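You operate a simulated robot arm through the tools that you are given. There is no shell and no other tool.

You are at the controls of a simulated robot arm. One attempt, no reset.

Task
Fill the liquid well to its MAX line from the soap jug, then start a GENTLE wash.
Fine: stop within 15 ml of the line, over or under; spill no more than 10 ml; put the jug back; shut the drawer before the start. Set down upright: soap jug.

Only the result counts: the job must be done as asked and must still hold three seconds after the hand-in. Knocking over, shifting, dropping, spilling or breaking anything else fails it.

Robot
A 7-joint arm with a two-finger parallel gripper, fixed in place. Base frame: the origin is on the floor under the middle of its stand, x ahead of it, y to its left, z up. Readings come in m, degrees, newtons and seconds.
It reaches about 1.479 m from its shoulder. Its first joint turns from -166.0 to 166.0 degrees. Payload 4.4 kg.
The tool frame sits at the grasp point between the pads (the TCP): z along the fingers, y along the line on which they close. The tips reach 0.023 m beyond it. Largest opening 0.094 m; finger width 0.038, thickness 0.01; the body of the gripper, 0.054 by 0.096 m, starts 0.039 m behind the TCP.
Orientation is that of the tool frame in the base frame, as a unit quaternion [x, y, z, w]. With the fingers straight down and closing along the base's y, the tool's x points along the base's -x, its y along +y and its z along -z.

Tools
- The arm moves only by the tool send_rows. Its argument "series" is a list of rows, each a list of 7 numbers: the turn, a rotation vector about the tool's x, y, z in degrees, then the shift along the tool's x, y, z in m, then the gripper command, from -1 (fully open) to 1 (shut), values between in proportion. In form: [[rx, ry, rz, x, y, z, grip], ...]. A call has 1 to 20 rows; each row shifts and turns the commanded pose from where the row before left it, along the tool's axes as they then stand. Rows are played at 5 a second. More than 0.05 m and 8.6 degrees between two rows, or a gripper value outside its range, and nothing of the call is played. A pose out of reach is approached as far as the arm can. The call stops where the force on the tool passes 40 N (or 10 N more than at its start, if that is more) or the arm is blocked; 0.2 s more then pass. Each finger travels about 0.072 m/s and halts on what it meets, pressing with about 43 N; the grip force reading is that of the motor and also rises with nothing between the fingers. The clock runs only during rows and for 0.2 s after the last one: add rows that do not move to give the fingers time. It gives the time, the measured TCP pose, the force on the tool (base axes), the opening and the grip force at its end, in the units of the frame above (readings bear some noise), with the torque about the TCP (base axes, N m) and any sound that the robot's microphone picked up, and new pictures: "show" is both (left out), scene, wrist or none.
- Cameras (640 x 400 px; columns grow to the right, rows downward): "scene" is fixed at [0.0512, -0.6489, 1.5931]; the picture's right is [0.69, -0.72, 0.00], its down [-0.27, -0.26, -0.92] and it looks along [0.67, 0.64, -0.38] (base axes); focal length 310 px, centre (320, 200). "wrist" rides on the gripper at [0.086, 0.016, -0.074] in the tool frame; the picture's right is [-0.18, 0.98, 0.00], its down [-0.58, -0.11, -0.81] and it looks along [-0.79, -0.15, 0.59] (tool axes); focal length 243 px, centre (320, 200). There is no depth. A picture from a camera that has moved, and an enlarged one, comes with that camera's place and axes in the base frame and with its lens.
- zoom(camera, box): a new picture of the part [left, top, right, bottom] of that camera's present view, enlarged. The clock stands still meanwhile.
- finish_job(): hands the job in; it is judged then, once.

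Nothing tells you positions but the pictures and the camera data. Unless the task says otherwise, let go and move clear before handing in.

The tools are called after "Emit:" as a command line: name --pt "numbers of a row" for each row, then --argument value for the rest, lists and objects as JSON in quotes. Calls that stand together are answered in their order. send_rows: Moves the arm, as the interface text tells. Its arguments: {"type":"object","properties":{"series":{"type":"array","items":{"type":"array","items":{"type":"number"}}},"show":{"type":"string","enum":["both","scene","wrist","none"]}},"required":["series"]} The other tools are called the same way: zoom (camera, box) takes an enlarged picture of a part of a camera's view; finish_job () hands the job in.

At the start:

```text
time: 0.0
tool_pos: [0.6273, 0.3976, 1.2483]
ee_rot: [0.0, 1.0, 0.0, 0.001]
ft_force: [-0.3, -0.2, 0.4]
torque: [-0.02, 0.01, -0.03]
width: 0.094
grasp_force: 0.0
```

scene: 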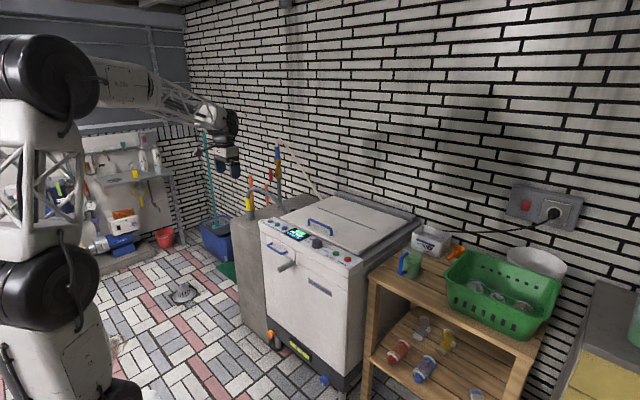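
wrist: 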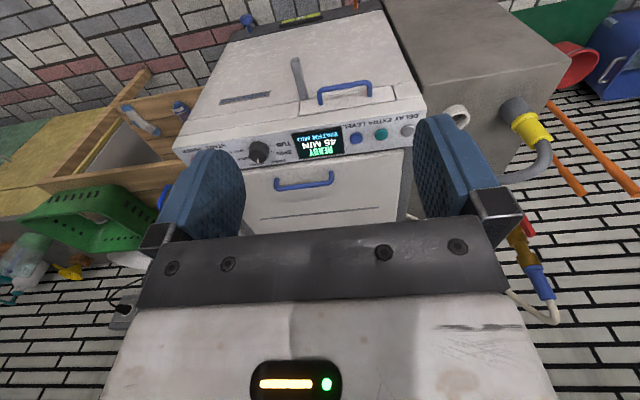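

I see a white washing machine with a control panel, lid, and handles, and a wooden bench with a green jug to its right. I'll zoom in on the details first.

Emit:
zoom --camera "scene" --box '[250, 190, 430, 300]'

Emit:
zoom --camera "scene" --box '[370, 210, 570, 340]'

Emit:
zoom --camera "wrist" --box '[180, 60, 460, 230]'

Emit:
zoom --camera "scene" --box '[255, 215, 355, 277]'

```text
3.56 times, centred on (340, 245) of scene
camera zoom: at [0.0512, -0.6489, 1.5931], right [0.69, -0.72, 0.0], down [-0.27, -0.26, -0.92], along [0.67, 0.64, -0.38], focal length 1102 px, centre (249, 40)
```

zoom: 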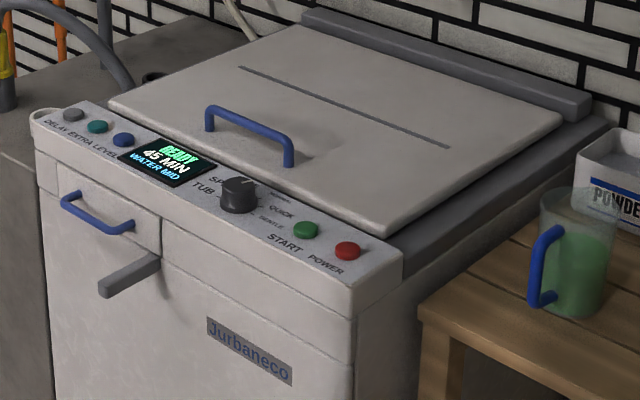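

```text
3.08 times, centred on (470, 275) of scene
camera zoom: at [0.0512, -0.6489, 1.5931], right [0.69, -0.72, 0.0], down [-0.27, -0.26, -0.92], along [0.67, 0.64, -0.38], focal length 953 px, centre (-142, -31)
```

zoom: 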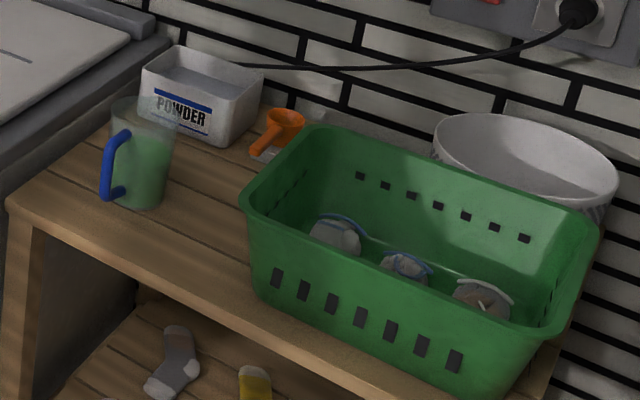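

```text
2.29 times, centred on (320, 145) of wrist
camera zoom: at [0.5398, 0.4138, 1.3215], right [0.18, 0.98, 0.0], down [0.58, -0.11, 0.81], along [0.79, -0.15, -0.59], focal length 555 px, centre (320, 326)
```

zoom: 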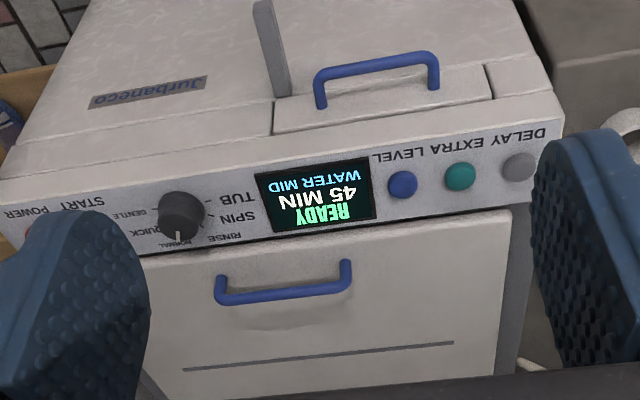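

```text
6.40 times, centred on (305, 246) of scene
camera zoom: at [0.0512, -0.6489, 1.5931], right [0.69, -0.72, 0.0], down [-0.27, -0.26, -0.92], along [0.67, 0.64, -0.38], focal length 1983 px, centre (416, -94)
```

zoom: 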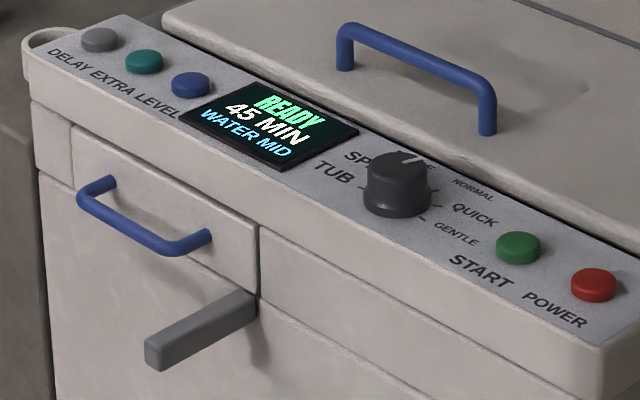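

The machine's front faces the robot; the drawer with a blue handle is at the upper left of the front, the lever below it is unclear. I'll zoom closer on it, the knob and the jug.

Emit:
zoom --camera "scene" --box '[258, 230, 306, 260]'

Emit:
zoom --camera "scene" --box '[300, 230, 348, 260]'

Emit:
zoom --camera "scene" --box '[385, 235, 433, 285]'

Emit:
zoom --camera "wrist" --box '[270, 50, 430, 150]'

Emit:
zoom --camera "wrist" --box '[170, 110, 330, 210]'

```text
13.33 times, centred on (282, 245) of scene
camera zoom: at [0.0512, -0.6489, 1.5931], right [0.69, -0.72, 0.0], down [-0.27, -0.26, -0.92], along [0.67, 0.64, -0.38], focal length 4131 px, centre (827, -400)
```

zoom: 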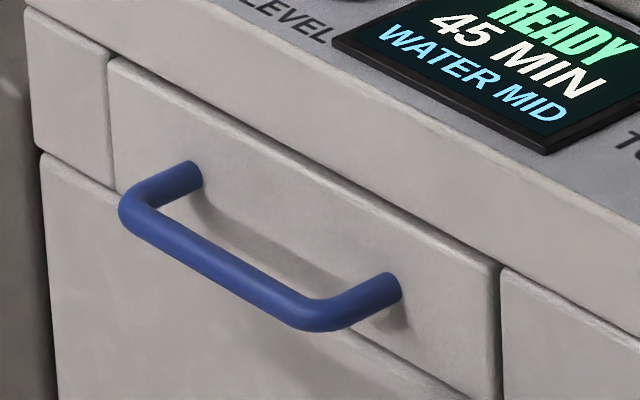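

```text
13.33 times, centred on (324, 245) of scene
camera zoom: at [0.0512, -0.6489, 1.5931], right [0.69, -0.72, 0.0], down [-0.27, -0.26, -0.92], along [0.67, 0.64, -0.38], focal length 4131 px, centre (267, -400)
```

zoom: 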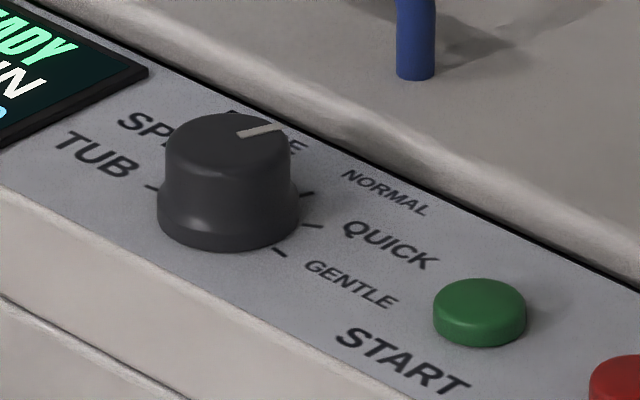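

```text
8.00 times, centred on (409, 260) of scene
camera zoom: at [0.0512, -0.6489, 1.5931], right [0.69, -0.72, 0.0], down [-0.27, -0.26, -0.92], along [0.67, 0.64, -0.38], focal length 2479 px, centre (-392, -280)
```

zoom: 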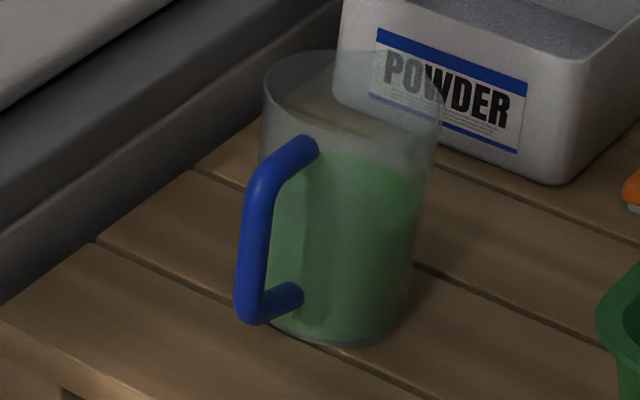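

```text
4.00 times, centred on (350, 100) of wrist
camera zoom: at [0.5398, 0.4138, 1.3215], right [0.18, 0.98, 0.0], down [0.58, -0.11, 0.81], along [0.79, -0.15, -0.59], focal length 970 px, centre (200, 600)
```

zoom: 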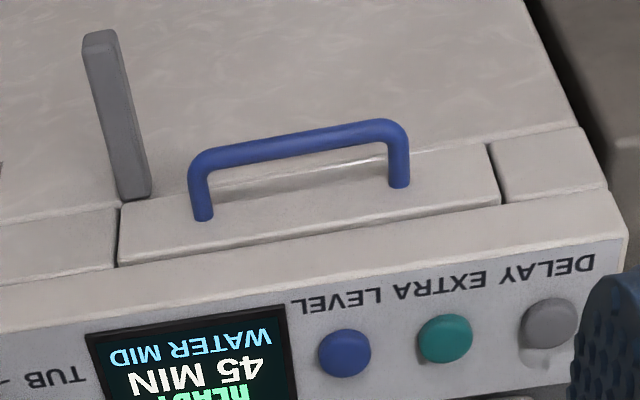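

```text
4.00 times, centred on (250, 160) of wrist
camera zoom: at [0.5398, 0.4138, 1.3215], right [0.18, 0.98, 0.0], down [0.58, -0.11, 0.81], along [0.79, -0.15, -0.59], focal length 970 px, centre (600, 360)
```

zoom: 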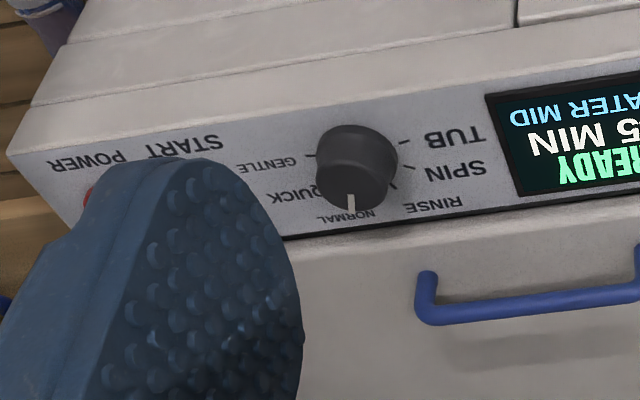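

Emit:
zoom --camera "scene" --box '[272, 250, 304, 278]'

Emit:
zoom --camera "wrist" --box '[280, 50, 320, 110]'

Emit:
zoom --camera "wrist" --box '[240, 125, 280, 165]'

```text
14.29 times, centred on (288, 264) of scene
camera zoom: at [0.0512, -0.6489, 1.5931], right [0.69, -0.72, 0.0], down [-0.27, -0.26, -0.92], along [0.67, 0.64, -0.38], focal length 4426 px, centre (777, -714)
```

zoom: 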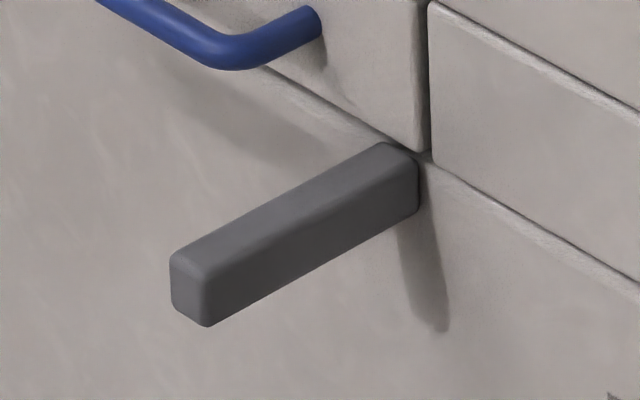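

```text
6.67 times, centred on (300, 80) of wrist
camera zoom: at [0.5398, 0.4138, 1.3215], right [0.18, 0.98, 0.0], down [0.58, -0.11, 0.81], along [0.79, -0.15, -0.59], focal length 1618 px, centre (453, 1000)
```

zoom: 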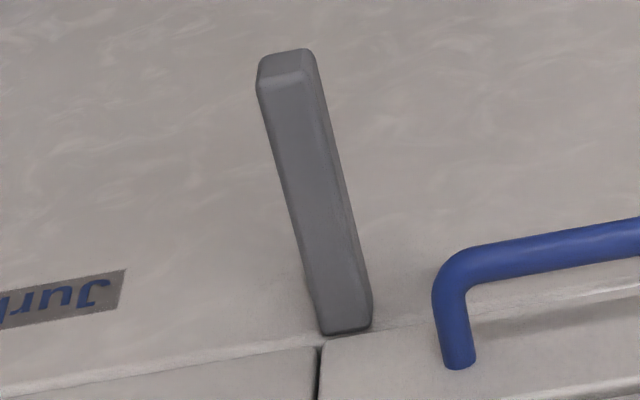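

```text
10.00 times, centred on (260, 145) of wrist
camera zoom: at [0.5398, 0.4138, 1.3215], right [0.18, 0.98, 0.0], down [0.58, -0.11, 0.81], along [0.79, -0.15, -0.59], focal length 2426 px, centre (920, 750)
```

zoom: 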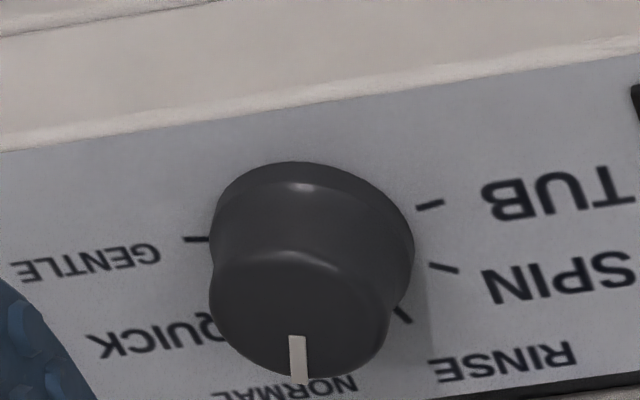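

The front face is near x≈0.87, with the drawer handle bar at about (0.836, 0.413, 0.793); a grey lever sticks out under the drawer's right corner, so I must avoid it. I'll first pitch the gripper so the fingers point forward, staying high and clear.

Emit:
send_rows --pt "0 -8.18 0 0 0 0 -1" --pt "0 -8.18 0 0 0 0 -1" --pt "0 -8.18 0 0 0 0 -1" --pt "0 -8.18 0 0 0 0 -1" --pt "0 -8.18 0 0 0 0 -1" --pt "0 -8.18 0 0 0 0 -1" --pt "0 -8.18 0 0 0 0 -1" --pt "0 -8.18 0 0 0 0 -1" --pt "0 -8.18 0 0 0 0 -1" --pt "0 -8.18 0 0 0 0 -1" --pt "0 -8.2 0 0 0 0 -1"

```text
time: 2.4
tool_pos: [0.6279, 0.3989, 1.2478]
ee_rot: [0.0, 0.707, 0.0, 0.707]
ft_force: [-0.4, 0.0, -0.3]
torque: [0.02, 0.01, -0.02]
width: 0.094
grasp_force: 0.1
camera wrist: at [0.5521, 0.4138, 1.1606], right [0.0, 0.98, 0.18], down [-0.81, -0.11, 0.58], along [0.59, -0.15, 0.79], focal length 243 px, centre (320, 200)
```

scene: 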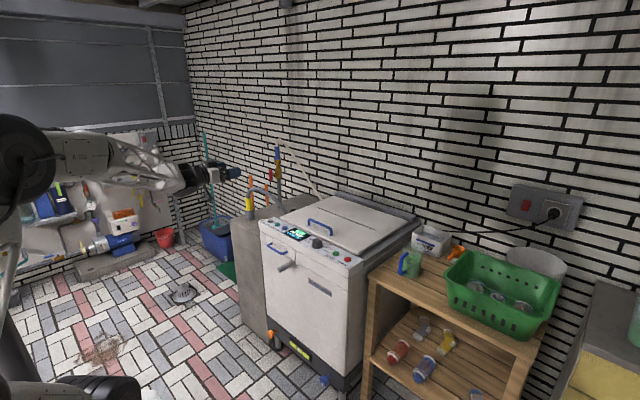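
wrist: 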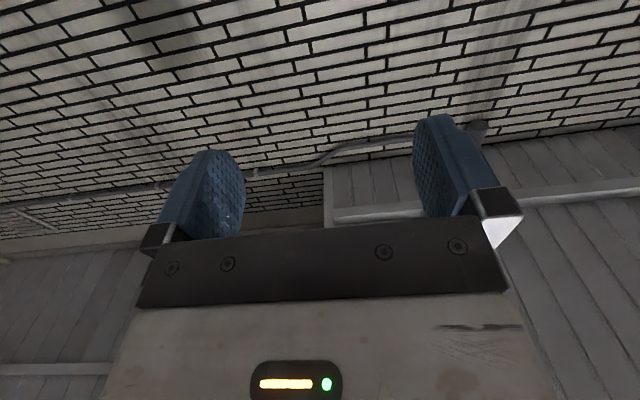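

The fingers now point forward and the pose reads as expected. Next I roll 90° about the finger axis so the fingers close vertically, with the camera on the +y side.

Emit:
send_rows --pt "0 0 8.18 0 0 0 -1" --pt "0 0 8.18 0 0 0 -1" --pt "0 0 8.18 0 0 0 -1" --pt "0 0 8.18 0 0 0 -1" --pt "0 0 8.18 0 0 0 -1" --pt "0 0 8.18 0 0 0 -1" --pt "0 0 8.18 0 0 0 -1" --pt "0 0 8.18 0 0 0 -1" --pt "0 0 8.18 0 0 0 -1" --pt "0 0 8.18 0 0 0 -1" --pt "0 0 8.2 0 0 0 -1" --show "wrist"

```text
time: 4.8
tool_pos: [0.6187, 0.3895, 1.3699]
ee_rot: [0.505, 0.535, 0.467, 0.49]
ft_force: [-0.9, 0.2, -0.9]
torque: [0.01, -0.02, -0.01]
width: 0.094
grasp_force: 0.0
out of reach, approached as far as the arm can: row 8, 9, 10, 11
camera wrist: at [0.5426, 0.477, 1.3865], right [0.08, -0.13, 0.99], down [-0.81, -0.59, -0.01], along [0.58, -0.8, -0.15], focal length 243 px, centre (320, 200)
```

wrist: 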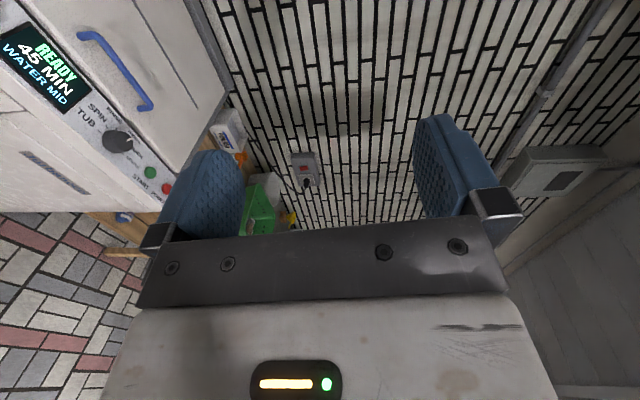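

The last bit of roll ran into a limit at this height, so the arm drifted up. I'll lower toward the drawer's height and see whether the pose becomes reachable there.

Emit:
send_rows --pt "0 0 0 0 -0.05 0 -1" --pt "0 0 0 0 -0.05 0 -1" --pt "0 0 0 0 -0.05 0 -1" --pt "0 0 0 0 -0.05 0 -1" --show "both"

```text
time: 5.8
tool_pos: [0.5948, 0.3487, 1.313]
ee_rot: [0.505, 0.558, 0.447, 0.483]
ft_force: [-0.5, 1.2, 0.3]
torque: [0.03, 0.02, 0.03]
width: 0.094
grasp_force: 0.0
out of reach, approached as far as the arm can: row 1, 2, 3, 4
camera wrist: at [0.5203, 0.4347, 1.3294], right [0.13, -0.1, 0.99], down [-0.8, -0.6, 0.05], along [0.58, -0.8, -0.16], focal length 243 px, centre (320, 200)
```

scene: 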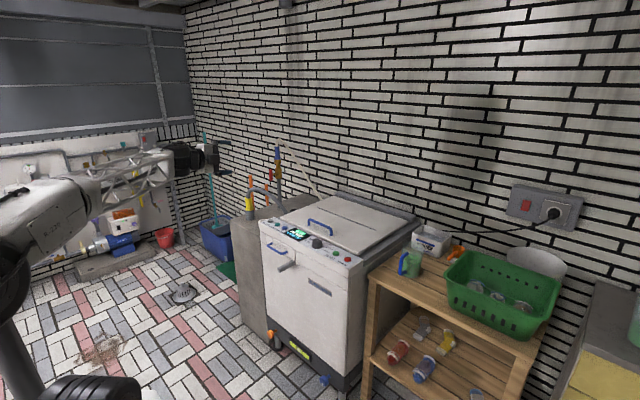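
wrist: 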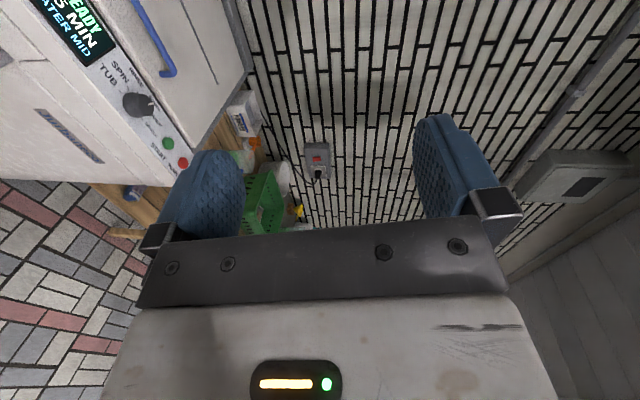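

The arm is up against a joint limit with that roll direction. I'll roll back and go the other way instead.

Emit:
send_rows --pt "0 0 -8.18 0 0 0 -1" --pt "0 0 -8.18 0 0 0 -1" --pt "0 0 -8.18 0 0 0 -1" --pt "0 0 -8.18 0 0 0 -1" --pt "0 0 -8.18 0 0 0 -1" --pt "0 0 -8.18 0 0 0 -1" --pt "0 0 -8.18 0 0 0 -1" --pt "0 0 -8.18 0 0 0 -1" --pt "0 0 -8.18 0 0 0 -1" --pt "0 0 -8.18 0 0 0 -1" --pt "0 0 -8.2 0 0 0 -1" --show "scene"

```text
time: 8.2
tool_pos: [0.5958, 0.3479, 1.3116]
ee_rot: [-0.037, 0.752, -0.026, 0.657]
ft_force: [0.2, -0.7, -0.5]
torque: [0.03, 0.02, -0.01]
width: 0.0941
grasp_force: 0.1
```

scene: 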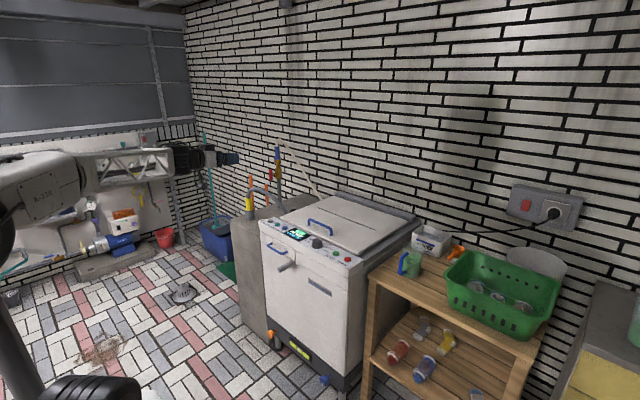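

The command base resets to the measured pose each call. I now roll the other way (−85°) and level the fingers.

Emit:
send_rows --pt "0 0 -7.73 0 0 0 -1" --pt "0 0 -7.73 0 0 0 -1" --pt "0 0 -7.73 0 0 0 -1" --pt "0 0 -7.73 0 0 0 -1" --pt "0 0 -7.73 0 0 0 -1" --pt "0 0 -7.73 0 0 0 -1" --pt "0 0 -7.73 0 0 0 -1" --pt "0 0 -7.73 0 0 0 -1" --pt "0 0 -7.73 0 0 0 -1" --pt "0 0 -7.73 0 0 0 -1" --pt "0 0 -7.7 0 0 0 -1" --pt "7.7 0 0 0 0 0 -1" --show "wrist"

```text
time: 10.8
tool_pos: [0.5951, 0.348, 1.3122]
ee_rot: [0.503, -0.496, 0.499, -0.502]
ft_force: [-0.6, 0.6, 0.2]
torque: [0.01, -0.01, 0.02]
width: 0.094
grasp_force: 0.0
camera wrist: at [0.5202, 0.26, 1.2951], right [0.0, 0.18, -0.98], down [-0.81, 0.57, 0.11], along [0.58, 0.8, 0.15], focal length 243 px, centre (320, 200)
```

wrist: 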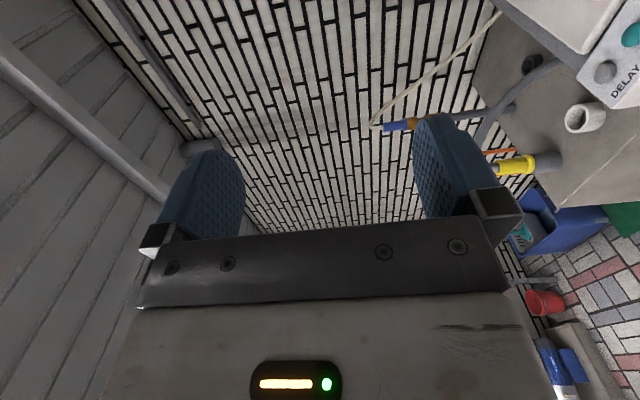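

The orientation is now reached: fingers forward, closing vertically. I'll descend to handle height in front of the machine, staying well clear of the lever's end (x≈0.78).

Emit:
send_rows --pt "0 0 0 -0.007 0.0472 0.005 -1" --pt "0 0 0 -0.007 0.0472 0.005 -1" --pt "0 0 0 -0.007 0.0472 0.005 -1" --pt "0 0 0 -0.007 0.0472 0.005 -1" --pt "0 0 0 -0.007 0.0472 0.005 -1" --pt "0 0 0 -0.007 0.0472 0.005 -1" --pt "0 0 0 -0.007 0.0472 0.005 -1" --pt "0 0 0 -0.007 0.0472 0.005 -1" --pt "0 0 0 -0.007 0.0472 0.005 -1" --pt "0 0 0 -0.007 0.0472 0.005 -1" --pt "0 0 0 -0.007 0.0472 0.005 -1" --show "both"

```text
time: 13.2
tool_pos: [0.6499, 0.4256, 0.7918]
ee_rot: [-0.502, 0.498, -0.497, 0.503]
ft_force: [-0.1, -0.6, 0.5]
torque: [0.0, 0.02, -0.01]
width: 0.0941
grasp_force: 0.1
camera wrist: at [0.5741, 0.3378, 0.775], right [0.0, 0.19, -0.98], down [-0.81, 0.57, 0.11], along [0.58, 0.8, 0.15], focal length 243 px, centre (320, 200)
```

scene: 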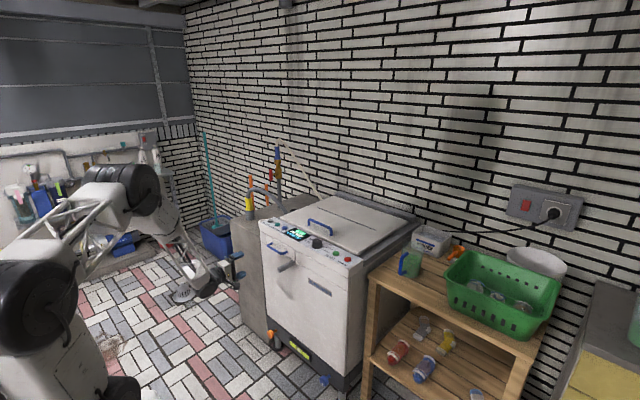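
wrist: 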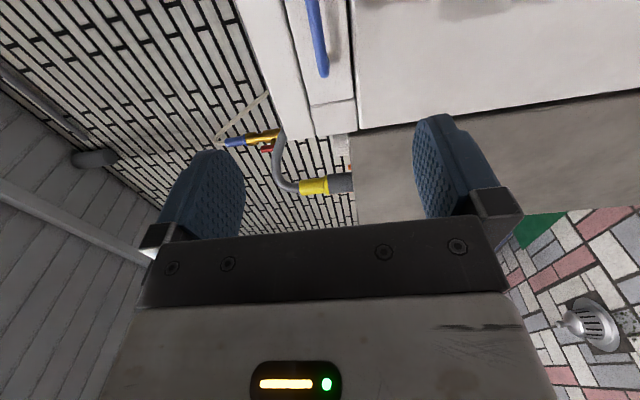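

The handle bar sits at z≈0.795, right between the fingers' heights. I'll partly close the fingers and advance, keeping the camera side away from the lever.

Emit:
send_rows --pt "0 0 0 -0.012 -0.003 0.03 -0.3" --pt "0 0 0 0 0 0.03 -0.3" --pt "0 0 0 0 0 0.03 -0.3" --pt "0 0 0 0 0 0.03 -0.3" --show "both"

```text
time: 14.2
tool_pos: [0.7701, 0.4386, 0.7949]
ee_rot: [0.503, -0.498, 0.497, -0.502]
ft_force: [0.1, -0.6, 0.6]
torque: [-0.01, 0.0, 0.0]
width: 0.0611
grasp_force: 0.0
camera wrist: at [0.6944, 0.3512, 0.7778], right [0.0, 0.18, -0.98], down [-0.81, 0.57, 0.11], along [0.58, 0.8, 0.15], focal length 243 px, centre (320, 200)
```

scene: 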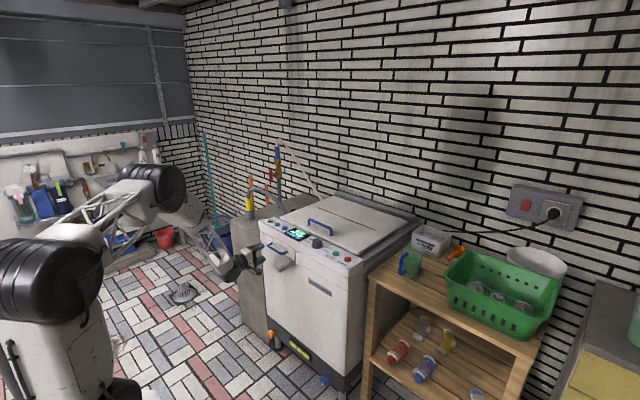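
wrist: 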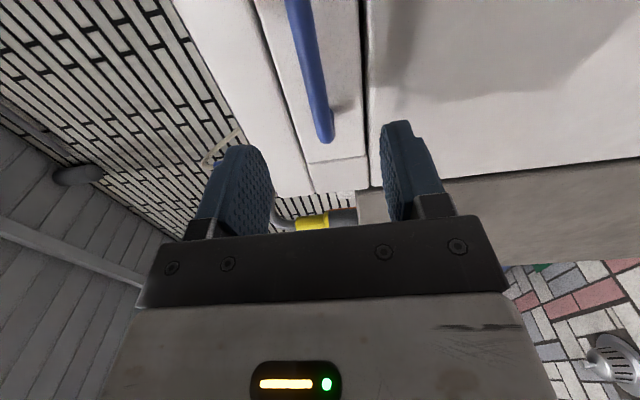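

The bar is lined up between the fingers. I advance 6 cm and close on it.

Emit:
send_rows --pt "0 0 0 0 0 0.03 -0.3" --pt "0 0 0 0 0 0.03 -0.3" --pt "0 0 0 0 0 0 -0.3" --show "both"

```text
time: 15.0
tool_pos: [0.8282, 0.4392, 0.7964]
ee_rot: [-0.502, 0.498, -0.497, 0.503]
ft_force: [-0.1, 0.6, 0.0]
torque: [-0.01, -0.02, -0.01]
width: 0.061
grasp_force: 0.0
camera wrist: at [0.7544, 0.3517, 0.7788], right [0.0, 0.18, -0.98], down [-0.81, 0.57, 0.11], along [0.58, 0.8, 0.15], focal length 243 px, centre (320, 200)
```

scene: 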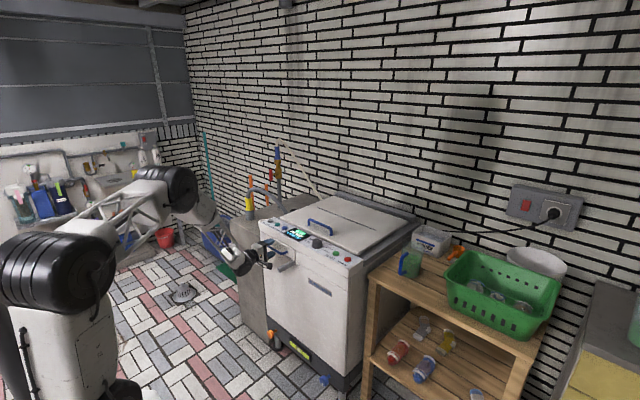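
wrist: 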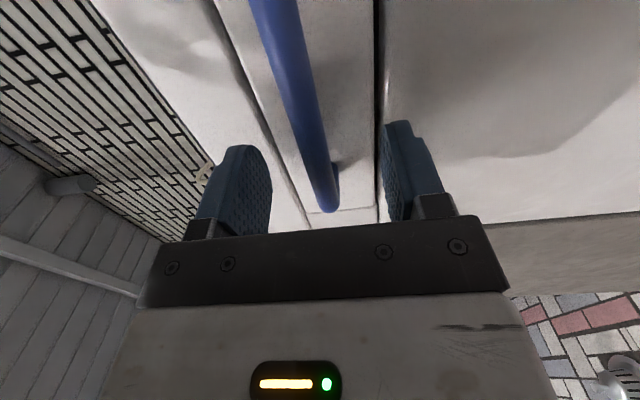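

The bar is between the pads. Now I close.

Emit:
send_rows --pt "0 0 0 0 0 0 1" --pt "0 0 0 0 0 0 1" --pt "0 0 0 0 0 0 1" --pt "0 0 0 0 0 0 1" --show "both"

```text
time: 16.0
tool_pos: [0.8294, 0.4379, 0.7941]
ee_rot: [0.504, -0.497, 0.497, -0.502]
ft_force: [-0.5, 2.6, -7.3]
torque: [0.04, 0.03, 0.17]
width: 0.0119
grasp_force: 45.1
camera wrist: at [0.7539, 0.3517, 0.7783], right [0.0, 0.18, -0.98], down [-0.81, 0.57, 0.11], along [0.58, 0.8, 0.15], focal length 243 px, centre (320, 200)
```

scene: 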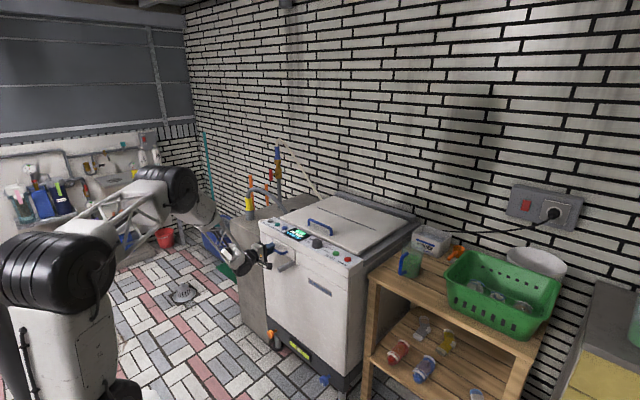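
wrist: 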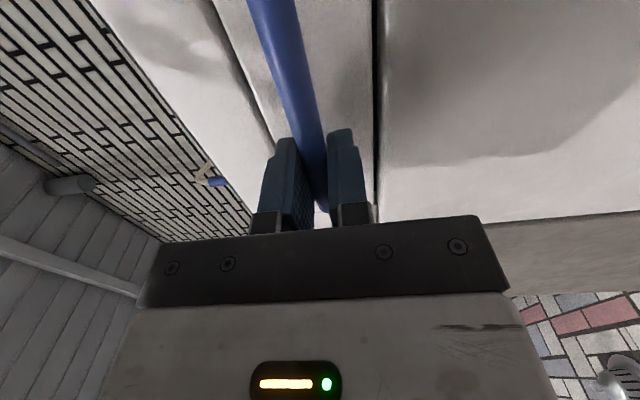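

Gripped on the bar (12 mm). Now I pull slowly toward the robot to see whether the drawer slides.

Emit:
send_rows --pt "0 0 0 0 0 -0.01 1" --pt "0 0 0 0 0 -0.01 1" --pt "0 0 0 0 0 -0.01 1" --pt "0 0 0 0 0 -0.01 1" --show "both"

```text
time: 17.0
tool_pos: [0.7896, 0.4393, 0.7944]
ee_rot: [0.503, -0.497, 0.497, -0.503]
ft_force: [1.6, 13.1, -16.2]
torque: [0.0, 0.09, 1.18]
width: 0.0119
grasp_force: 44.7
camera wrist: at [0.7141, 0.3516, 0.7783], right [0.0, 0.18, -0.98], down [-0.81, 0.57, 0.11], along [0.58, 0.8, 0.15], focal length 243 px, centre (320, 200)
```

scene: 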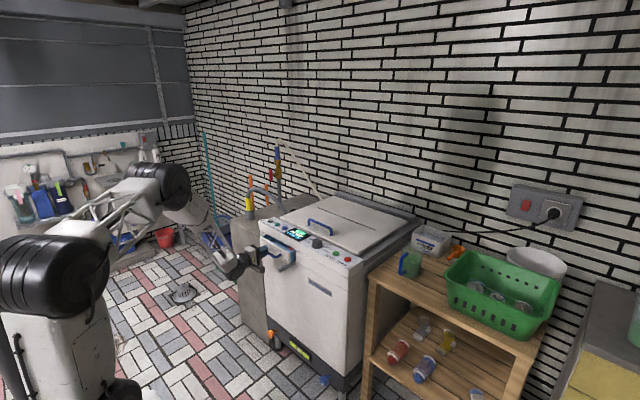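
wrist: 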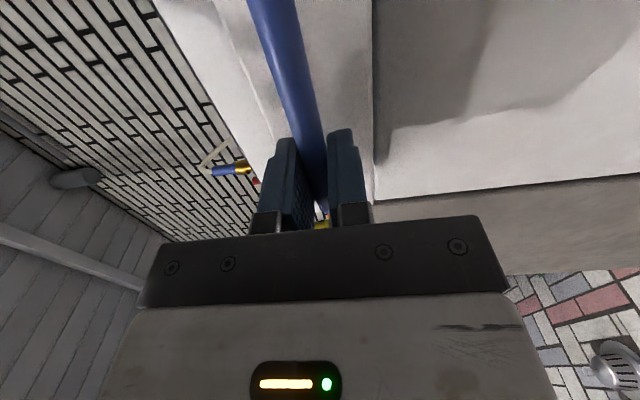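

The drawer is sliding out. I continue pulling while watching the force.

Emit:
send_rows --pt "0 0 0 0 0 -0.012 1" --pt "0 0 0 0 0 -0.012 1" --pt "0 0 0 0 0 -0.012 1" --pt "0 0 0 0 0 -0.012 1" --pt "0 0 0 0 0 -0.012 1" --pt "0 0 0 0 0 -0.012 1" --show "both"

```text
time: 17.9
tool_pos: [0.7469, 0.4383, 0.7949]
ee_rot: [0.504, -0.496, 0.497, -0.503]
ft_force: [-0.3, 5.2, -4.5]
torque: [0.23, -0.03, 0.83]
width: 0.0118
grasp_force: 44.4
stopped in row 4: the force on the tool passed its limit at 41 N (the readings are from after the stop); the commanded pose is now the measured one
camera wrist: at [0.6715, 0.3514, 0.7784], right [0.0, 0.18, -0.98], down [-0.81, 0.57, 0.11], along [0.58, 0.8, 0.15], focal length 243 px, centre (320, 200)
```

scene: 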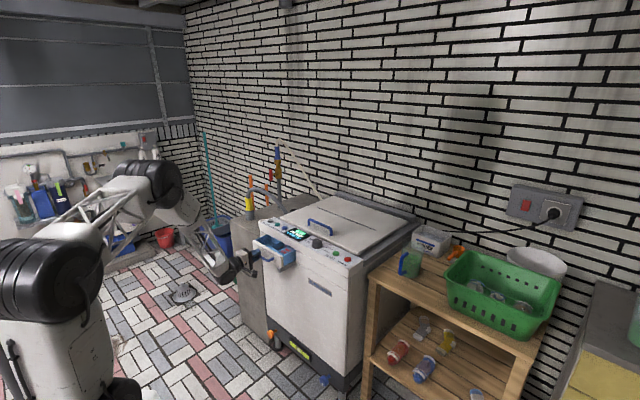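
wrist: 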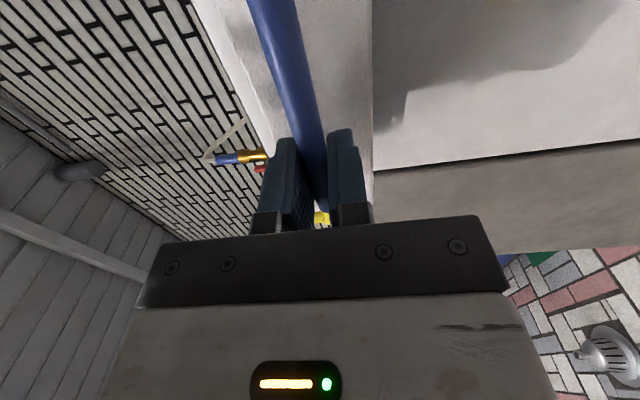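

The pull stopped with the drawer open about 8 cm. I'll check whether this is the end stop or a catch.

Emit:
zoom --camera "scene" --box '[245, 220, 325, 270]'

Emit:
zoom --camera "scene" --box '[255, 230, 303, 260]'

```text
8.00 times, centred on (285, 245) of scene
camera zoom: at [0.0512, -0.6489, 1.5931], right [0.69, -0.72, 0.0], down [-0.27, -0.26, -0.92], along [0.67, 0.64, -0.38], focal length 2479 px, centre (600, -160)
```

zoom: 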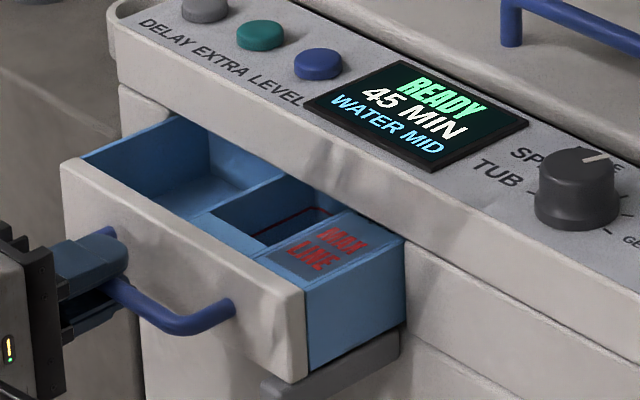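

```text
13.33 times, centred on (279, 245) of scene
camera zoom: at [0.0512, -0.6489, 1.5931], right [0.69, -0.72, 0.0], down [-0.27, -0.26, -0.92], along [0.67, 0.64, -0.38], focal length 4131 px, centre (867, -400)
```

zoom: 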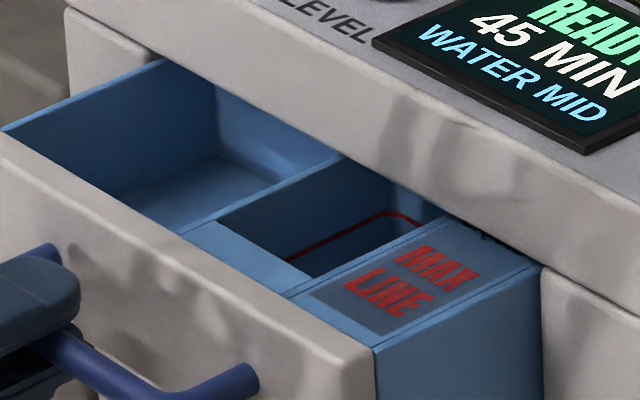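

The drawer shows a liquid well with a red MAX line, just right of a larger compartment. I'll test with one more gentle tug whether this is the end of travel.

Emit:
send_rows --pt "0 0 0 0 0 -0.004 1" --pt "0 0 0 0 0 -0.004 1" --pt "0 0 0 0 0 -0.004 1" --pt "0 0 0 0 0 -0.004 1" --show "none"

```text
time: 18.9
tool_pos: [0.7312, 0.4392, 0.7951]
ee_rot: [0.505, -0.497, 0.496, -0.502]
ft_force: [1.3, 28.5, -17.9]
torque: [0.23, 0.14, -0.33]
width: 0.0117
grasp_force: 45.2
```

Emit:
zoom --camera "scene" --box '[245, 220, 325, 270]'

Emit:
zoom --camera "wrist" --box '[160, 0, 480, 240]'

```text
8.00 times, centred on (285, 245) of scene
camera zoom: at [0.0512, -0.6489, 1.5931], right [0.69, -0.72, 0.0], down [-0.27, -0.26, -0.92], along [0.67, 0.64, -0.38], focal length 2479 px, centre (600, -160)
```

zoom: 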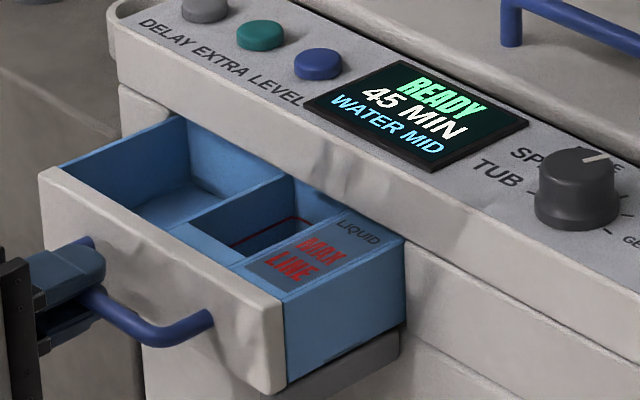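

```text
1.67 times, centred on (320, 120) of wrist
camera zoom: at [0.6554, 0.3514, 0.7784], right [0.0, 0.18, -0.98], down [-0.81, 0.57, 0.11], along [0.58, 0.8, 0.15], focal length 404 px, centre (320, 333)
```

zoom: 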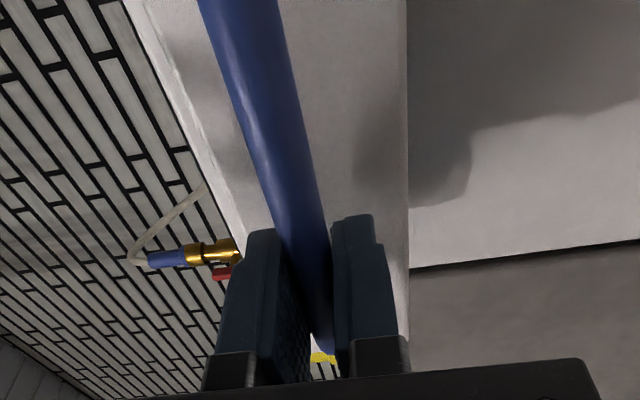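

The drawer still has travel left. Side force has built up along the bar, so I'll ease sideways a little to see the effect, then keep pulling.

Emit:
send_rows --pt "0 0 0 -0.002 0.001 0 1" --pt "0 0 0 0 0 0 1" --show "none"

```text
time: 19.6
tool_pos: [0.7318, 0.4386, 0.795]
ee_rot: [0.503, -0.497, 0.498, -0.502]
ft_force: [0.3, -26.1, 6.7]
torque: [-0.09, -0.01, 0.11]
width: 0.0118
grasp_force: 44.9
```

Stiff contact: about 27 N per mm. I'll centre the side load and keep pulling in small steps.

Emit:
send_rows --pt "0 0 0 0.001 -0.0003 0 1" --pt "0 0 0 0 0 -0.005 1" --pt "0 0 0 0 0 -0.005 1" --pt "0 0 0 0 0 -0.005 1" --pt "0 0 0 0 0 -0.005 1" --show "none"

```text
time: 20.8
tool_pos: [0.7112, 0.4402, 0.7964]
ee_rot: [0.503, -0.497, 0.497, -0.503]
ft_force: [-0.5, -11.8, 5.4]
torque: [0.04, -0.02, 0.33]
width: 0.0117
grasp_force: 45.3
stopped in row 5: the force on the tool passed its limit at 41 N (the readings are from after the stop); the commanded pose is now the measured one
```

Emit:
zoom --camera "scene" --box '[245, 220, 325, 270]'

Emit:
send_rows --pt "0 0 0 0 0 -0.003 1" --pt "0 0 0 0 0 -0.003 1" --pt "0 0 0 0 0 -0.003 1" --show "none"

```text
8.00 times, centred on (285, 245) of scene
camera zoom: at [0.0512, -0.6489, 1.5931], right [0.69, -0.72, 0.0], down [-0.27, -0.26, -0.92], along [0.67, 0.64, -0.38], focal length 2479 px, centre (600, -160)
```

zoom: 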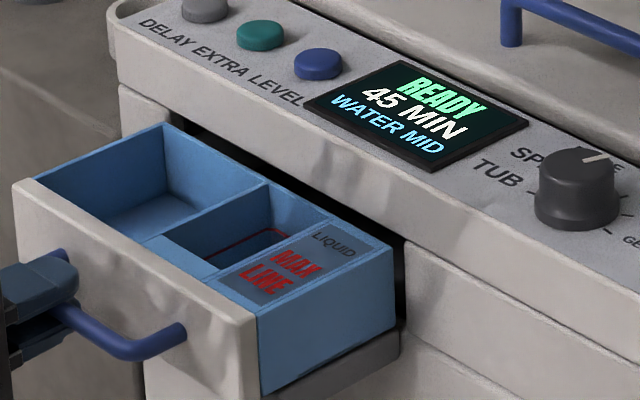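

```text
time: 21.6
tool_pos: [0.7027, 0.4388, 0.7954]
ee_rot: [-0.503, 0.498, -0.496, 0.503]
ft_force: [1.7, -15.6, 7.1]
torque: [-0.01, -0.02, -0.38]
width: 0.0118
grasp_force: 45.2
```

The well is now fully clear of the panel, with the drawer out about 12.6 cm. I'll look closely before releasing.

Emit:
zoom --camera "scene" --box '[250, 230, 306, 265]'

Emit:
zoom --camera "scene" --box '[266, 236, 298, 256]'

```text
11.43 times, centred on (278, 248) of scene
camera zoom: at [0.0512, -0.6489, 1.5931], right [0.69, -0.72, 0.0], down [-0.27, -0.26, -0.92], along [0.67, 0.64, -0.38], focal length 3541 px, centre (800, -343)
```

zoom: 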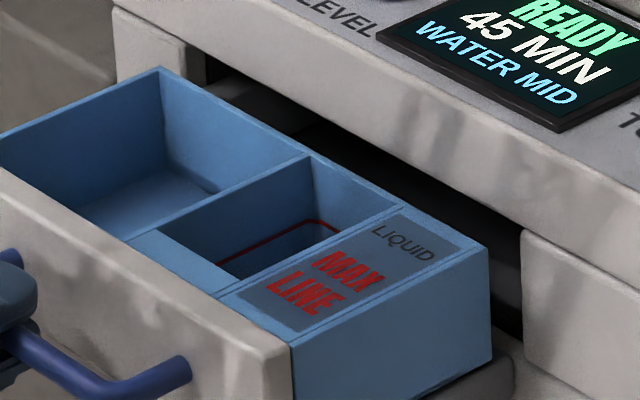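

```text
16.00 times, centred on (282, 246) of scene
camera zoom: at [0.0512, -0.6489, 1.5931], right [0.69, -0.72, 0.0], down [-0.27, -0.26, -0.92], along [0.67, 0.64, -0.38], focal length 4958 px, centre (928, -536)
```

zoom: 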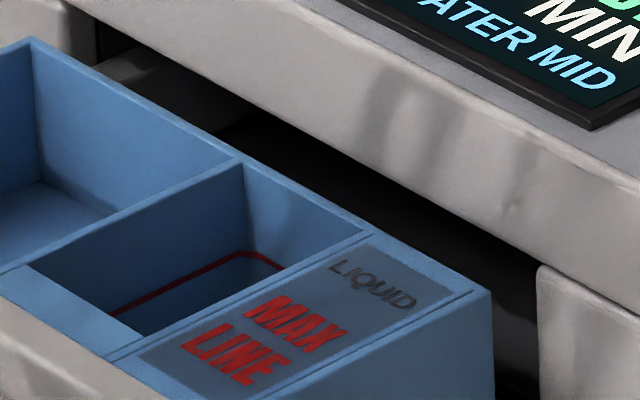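

The liquid well spans roughly x 0.776–0.855, y 0.352–0.408, rim z≈0.825, with the red line about 3 cm below the rim. I'll release the handle and back away.

Emit:
send_rows --pt "0 0 0 0 0 0 -0.3" --pt "0 0 0 0 0 0 -0.3" --pt "0 0 0 0 0 0 -0.3" --pt "0 0 0 0 0 -0.02 -0.3" --pt "0 0 0 0 0 -0.04 -0.3" --pt "0 0 0 0 0 -0.04 -0.3" --show "both"

```text
time: 23.0
tool_pos: [0.6018, 0.4375, 0.7945]
ee_rot: [0.504, -0.497, 0.497, -0.503]
ft_force: [0.2, 0.9, 0.6]
torque: [-0.01, -0.05, -0.01]
width: 0.0609
grasp_force: 0.1
camera wrist: at [0.5275, 0.3498, 0.7781], right [0.0, 0.18, -0.98], down [-0.81, 0.57, 0.11], along [0.58, 0.8, 0.15], focal length 243 px, centre (320, 200)
```

scene: 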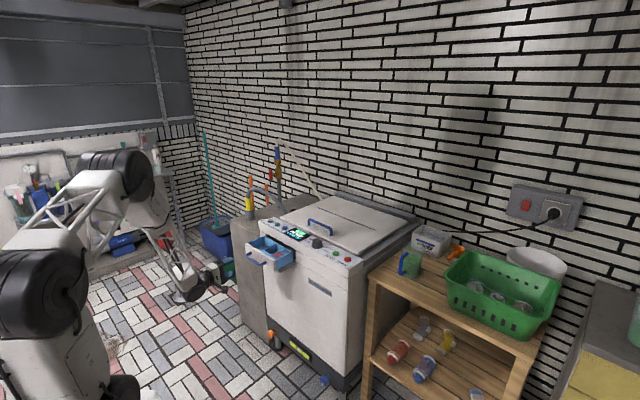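
wrist: 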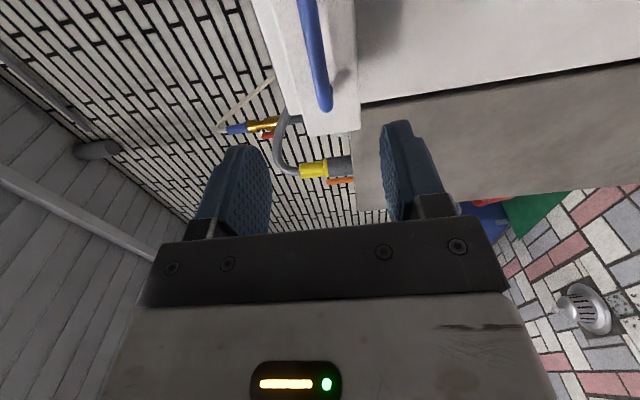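

The drawer stays open. Next I rise and roll the wrist another −90° so the camera sits above the gripper, ready to look at and approach the jug.

Emit:
send_rows --pt "0 0 0 0 -0.049 0 -1" --pt "0 0 0 0 -0.049 0 -1" --pt "0 0 0 0 -0.049 0 -1" --pt "0 0 0 0 -0.049 0 -1" --pt "0 0 0 0 -0.049 0 -1" --pt "0 0 0 0 -0.049 0 -1" --pt "0 0 -8.18 0 0 0 -1" --pt "0 0 -8.18 0 0 0 -1" --pt "0 0 -8.18 0 0 0 -1" --pt "0 0 -8.18 0 0 0 -1" --pt "0 0 -8.18 0 0 0 -1" --pt "0 0 -8.18 0 0 0 -1" --pt "0 0 -8.18 0 0 0 -1" --pt "0 0 -8.18 0 0 0 -1" --pt "0 0 -8.18 0 0 0 -1" --pt "0 0 -8.18 0 0 0 -1" --pt "0 0 -8.2 0 0 0 -1" --show "both"

```text
time: 26.6
tool_pos: [0.603, 0.4379, 1.0886]
ee_rot: [0.707, 0.006, 0.707, -0.004]
ft_force: [0.0, -0.9, 0.0]
torque: [-0.01, -0.01, 0.0]
width: 0.0939
grasp_force: 0.0
camera wrist: at [0.5266, 0.421, 1.1748], right [0.01, -0.98, -0.18], down [-0.81, 0.1, -0.58], along [0.59, 0.15, -0.79], focal length 243 px, centre (320, 200)
```

scene: 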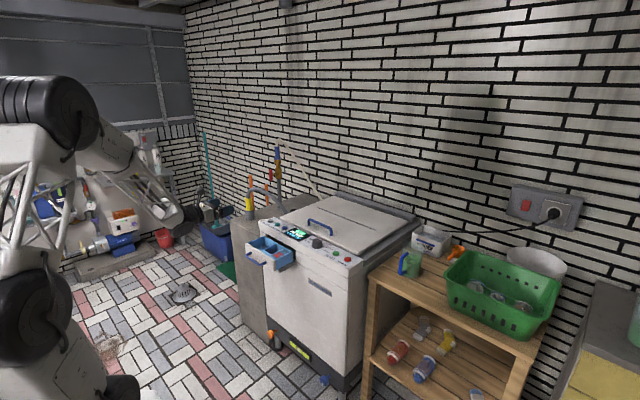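
wrist: 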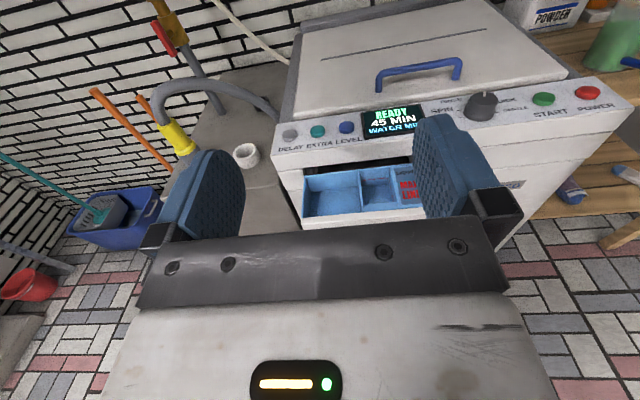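

This is a good view. I'll zoom into the drawer and the knob from here to refine positions.

Emit:
zoom --camera "wrist" --box '[300, 140, 428, 220]'

Emit:
zoom --camera "wrist" --box '[430, 60, 558, 140]'

Emit:
zoom --camera "wrist" --box '[560, 0, 640, 80]'

```text
5.00 times, centred on (364, 180) of wrist
camera zoom: at [0.5266, 0.421, 1.1748], right [0.01, -0.98, -0.18], down [-0.81, 0.1, -0.58], along [0.59, 0.15, -0.79], focal length 1213 px, centre (100, 300)
```

zoom: 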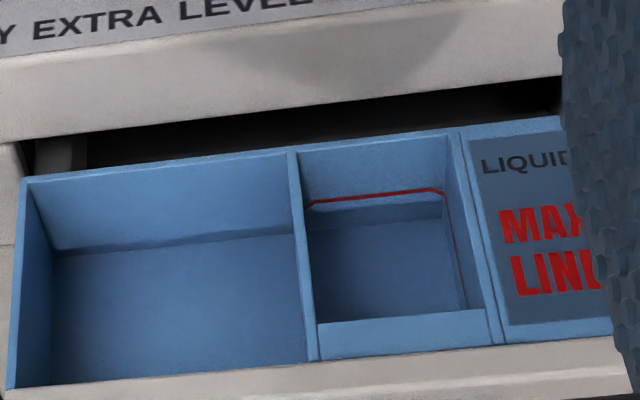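

```text
5.00 times, centred on (494, 100) of wrist
camera zoom: at [0.5266, 0.421, 1.1748], right [0.01, -0.98, -0.18], down [-0.81, 0.1, -0.58], along [0.59, 0.15, -0.79], focal length 1213 px, centre (-550, 700)
```

zoom: 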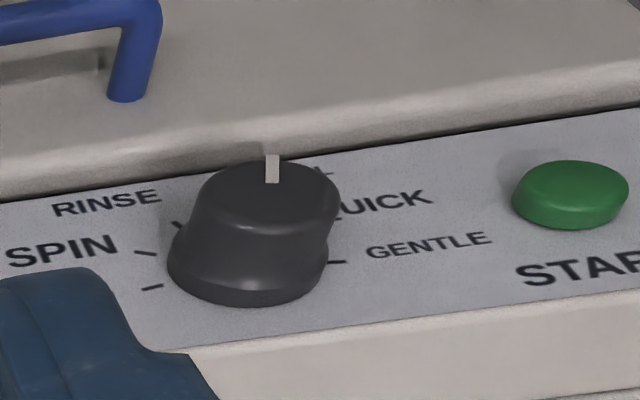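

```text
5.00 times, centred on (600, 40) of wrist
camera zoom: at [0.5266, 0.421, 1.1748], right [0.01, -0.98, -0.18], down [-0.81, 0.1, -0.58], along [0.59, 0.15, -0.79], focal length 1213 px, centre (-1080, 1000)
```

zoom: 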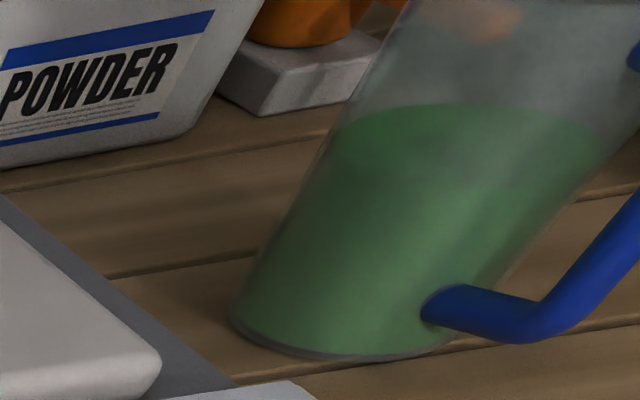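

The well measures x 0.767–0.852, y 0.353–0.410 from both cameras, with the red line near z≈0.793. Now I move across at a safe height to look at the jug.

Emit:
send_rows --pt "0 0 0 0.001 0.045 0.0165 -1" --pt "0 0 0 0.001 0.045 0.0165 -1" --pt "0 0 0 0.001 0.045 0.0165 -1" --pt "0 0 0 0.001 0.045 0.0165 -1" --pt "0 0 0 0.001 0.045 0.0165 -1" --pt "0 0 0 0.001 0.045 0.0165 -1" --pt "0 0 0 0.001 0.045 0.0165 -1" --pt "0 0 0 0.001 0.045 0.0165 -1" --pt "0 0 0 0.001 0.045 0.0165 -1" --pt "0 0 0 0.001 0.045 0.0165 -1" --pt "0 0 0 0.001 0.045 0.0165 -1" --pt "0 0 0 0.001 0.045 0.0165 -1" --show "both"

```text
time: 29.2
tool_pos: [0.797, 0.0363, 1.1368]
ee_rot: [0.711, -0.013, 0.703, 0.014]
ft_force: [0.7, 0.4, 0.8]
torque: [0.0, 0.05, 0.01]
width: 0.0939
grasp_force: 0.1
out of reach, approached as far as the arm can: row 9, 10, 11, 12
camera wrist: at [0.7215, 0.0236, 1.2244], right [-0.04, -0.98, -0.18], down [-0.81, 0.14, -0.57], along [0.59, 0.12, -0.8], focal length 243 px, centre (320, 200)
```

scene: 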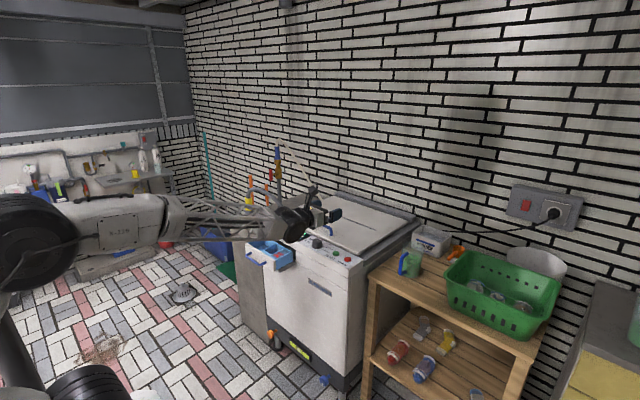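
wrist: 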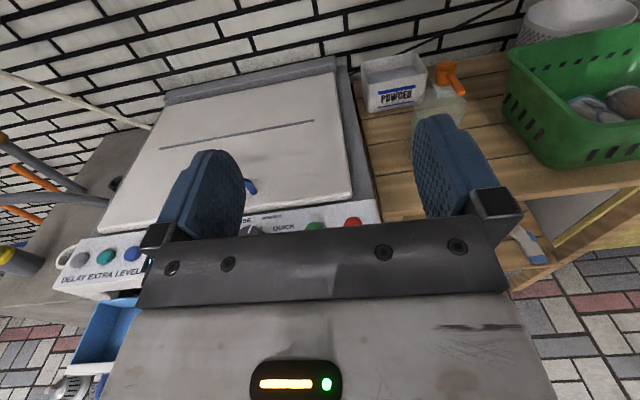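

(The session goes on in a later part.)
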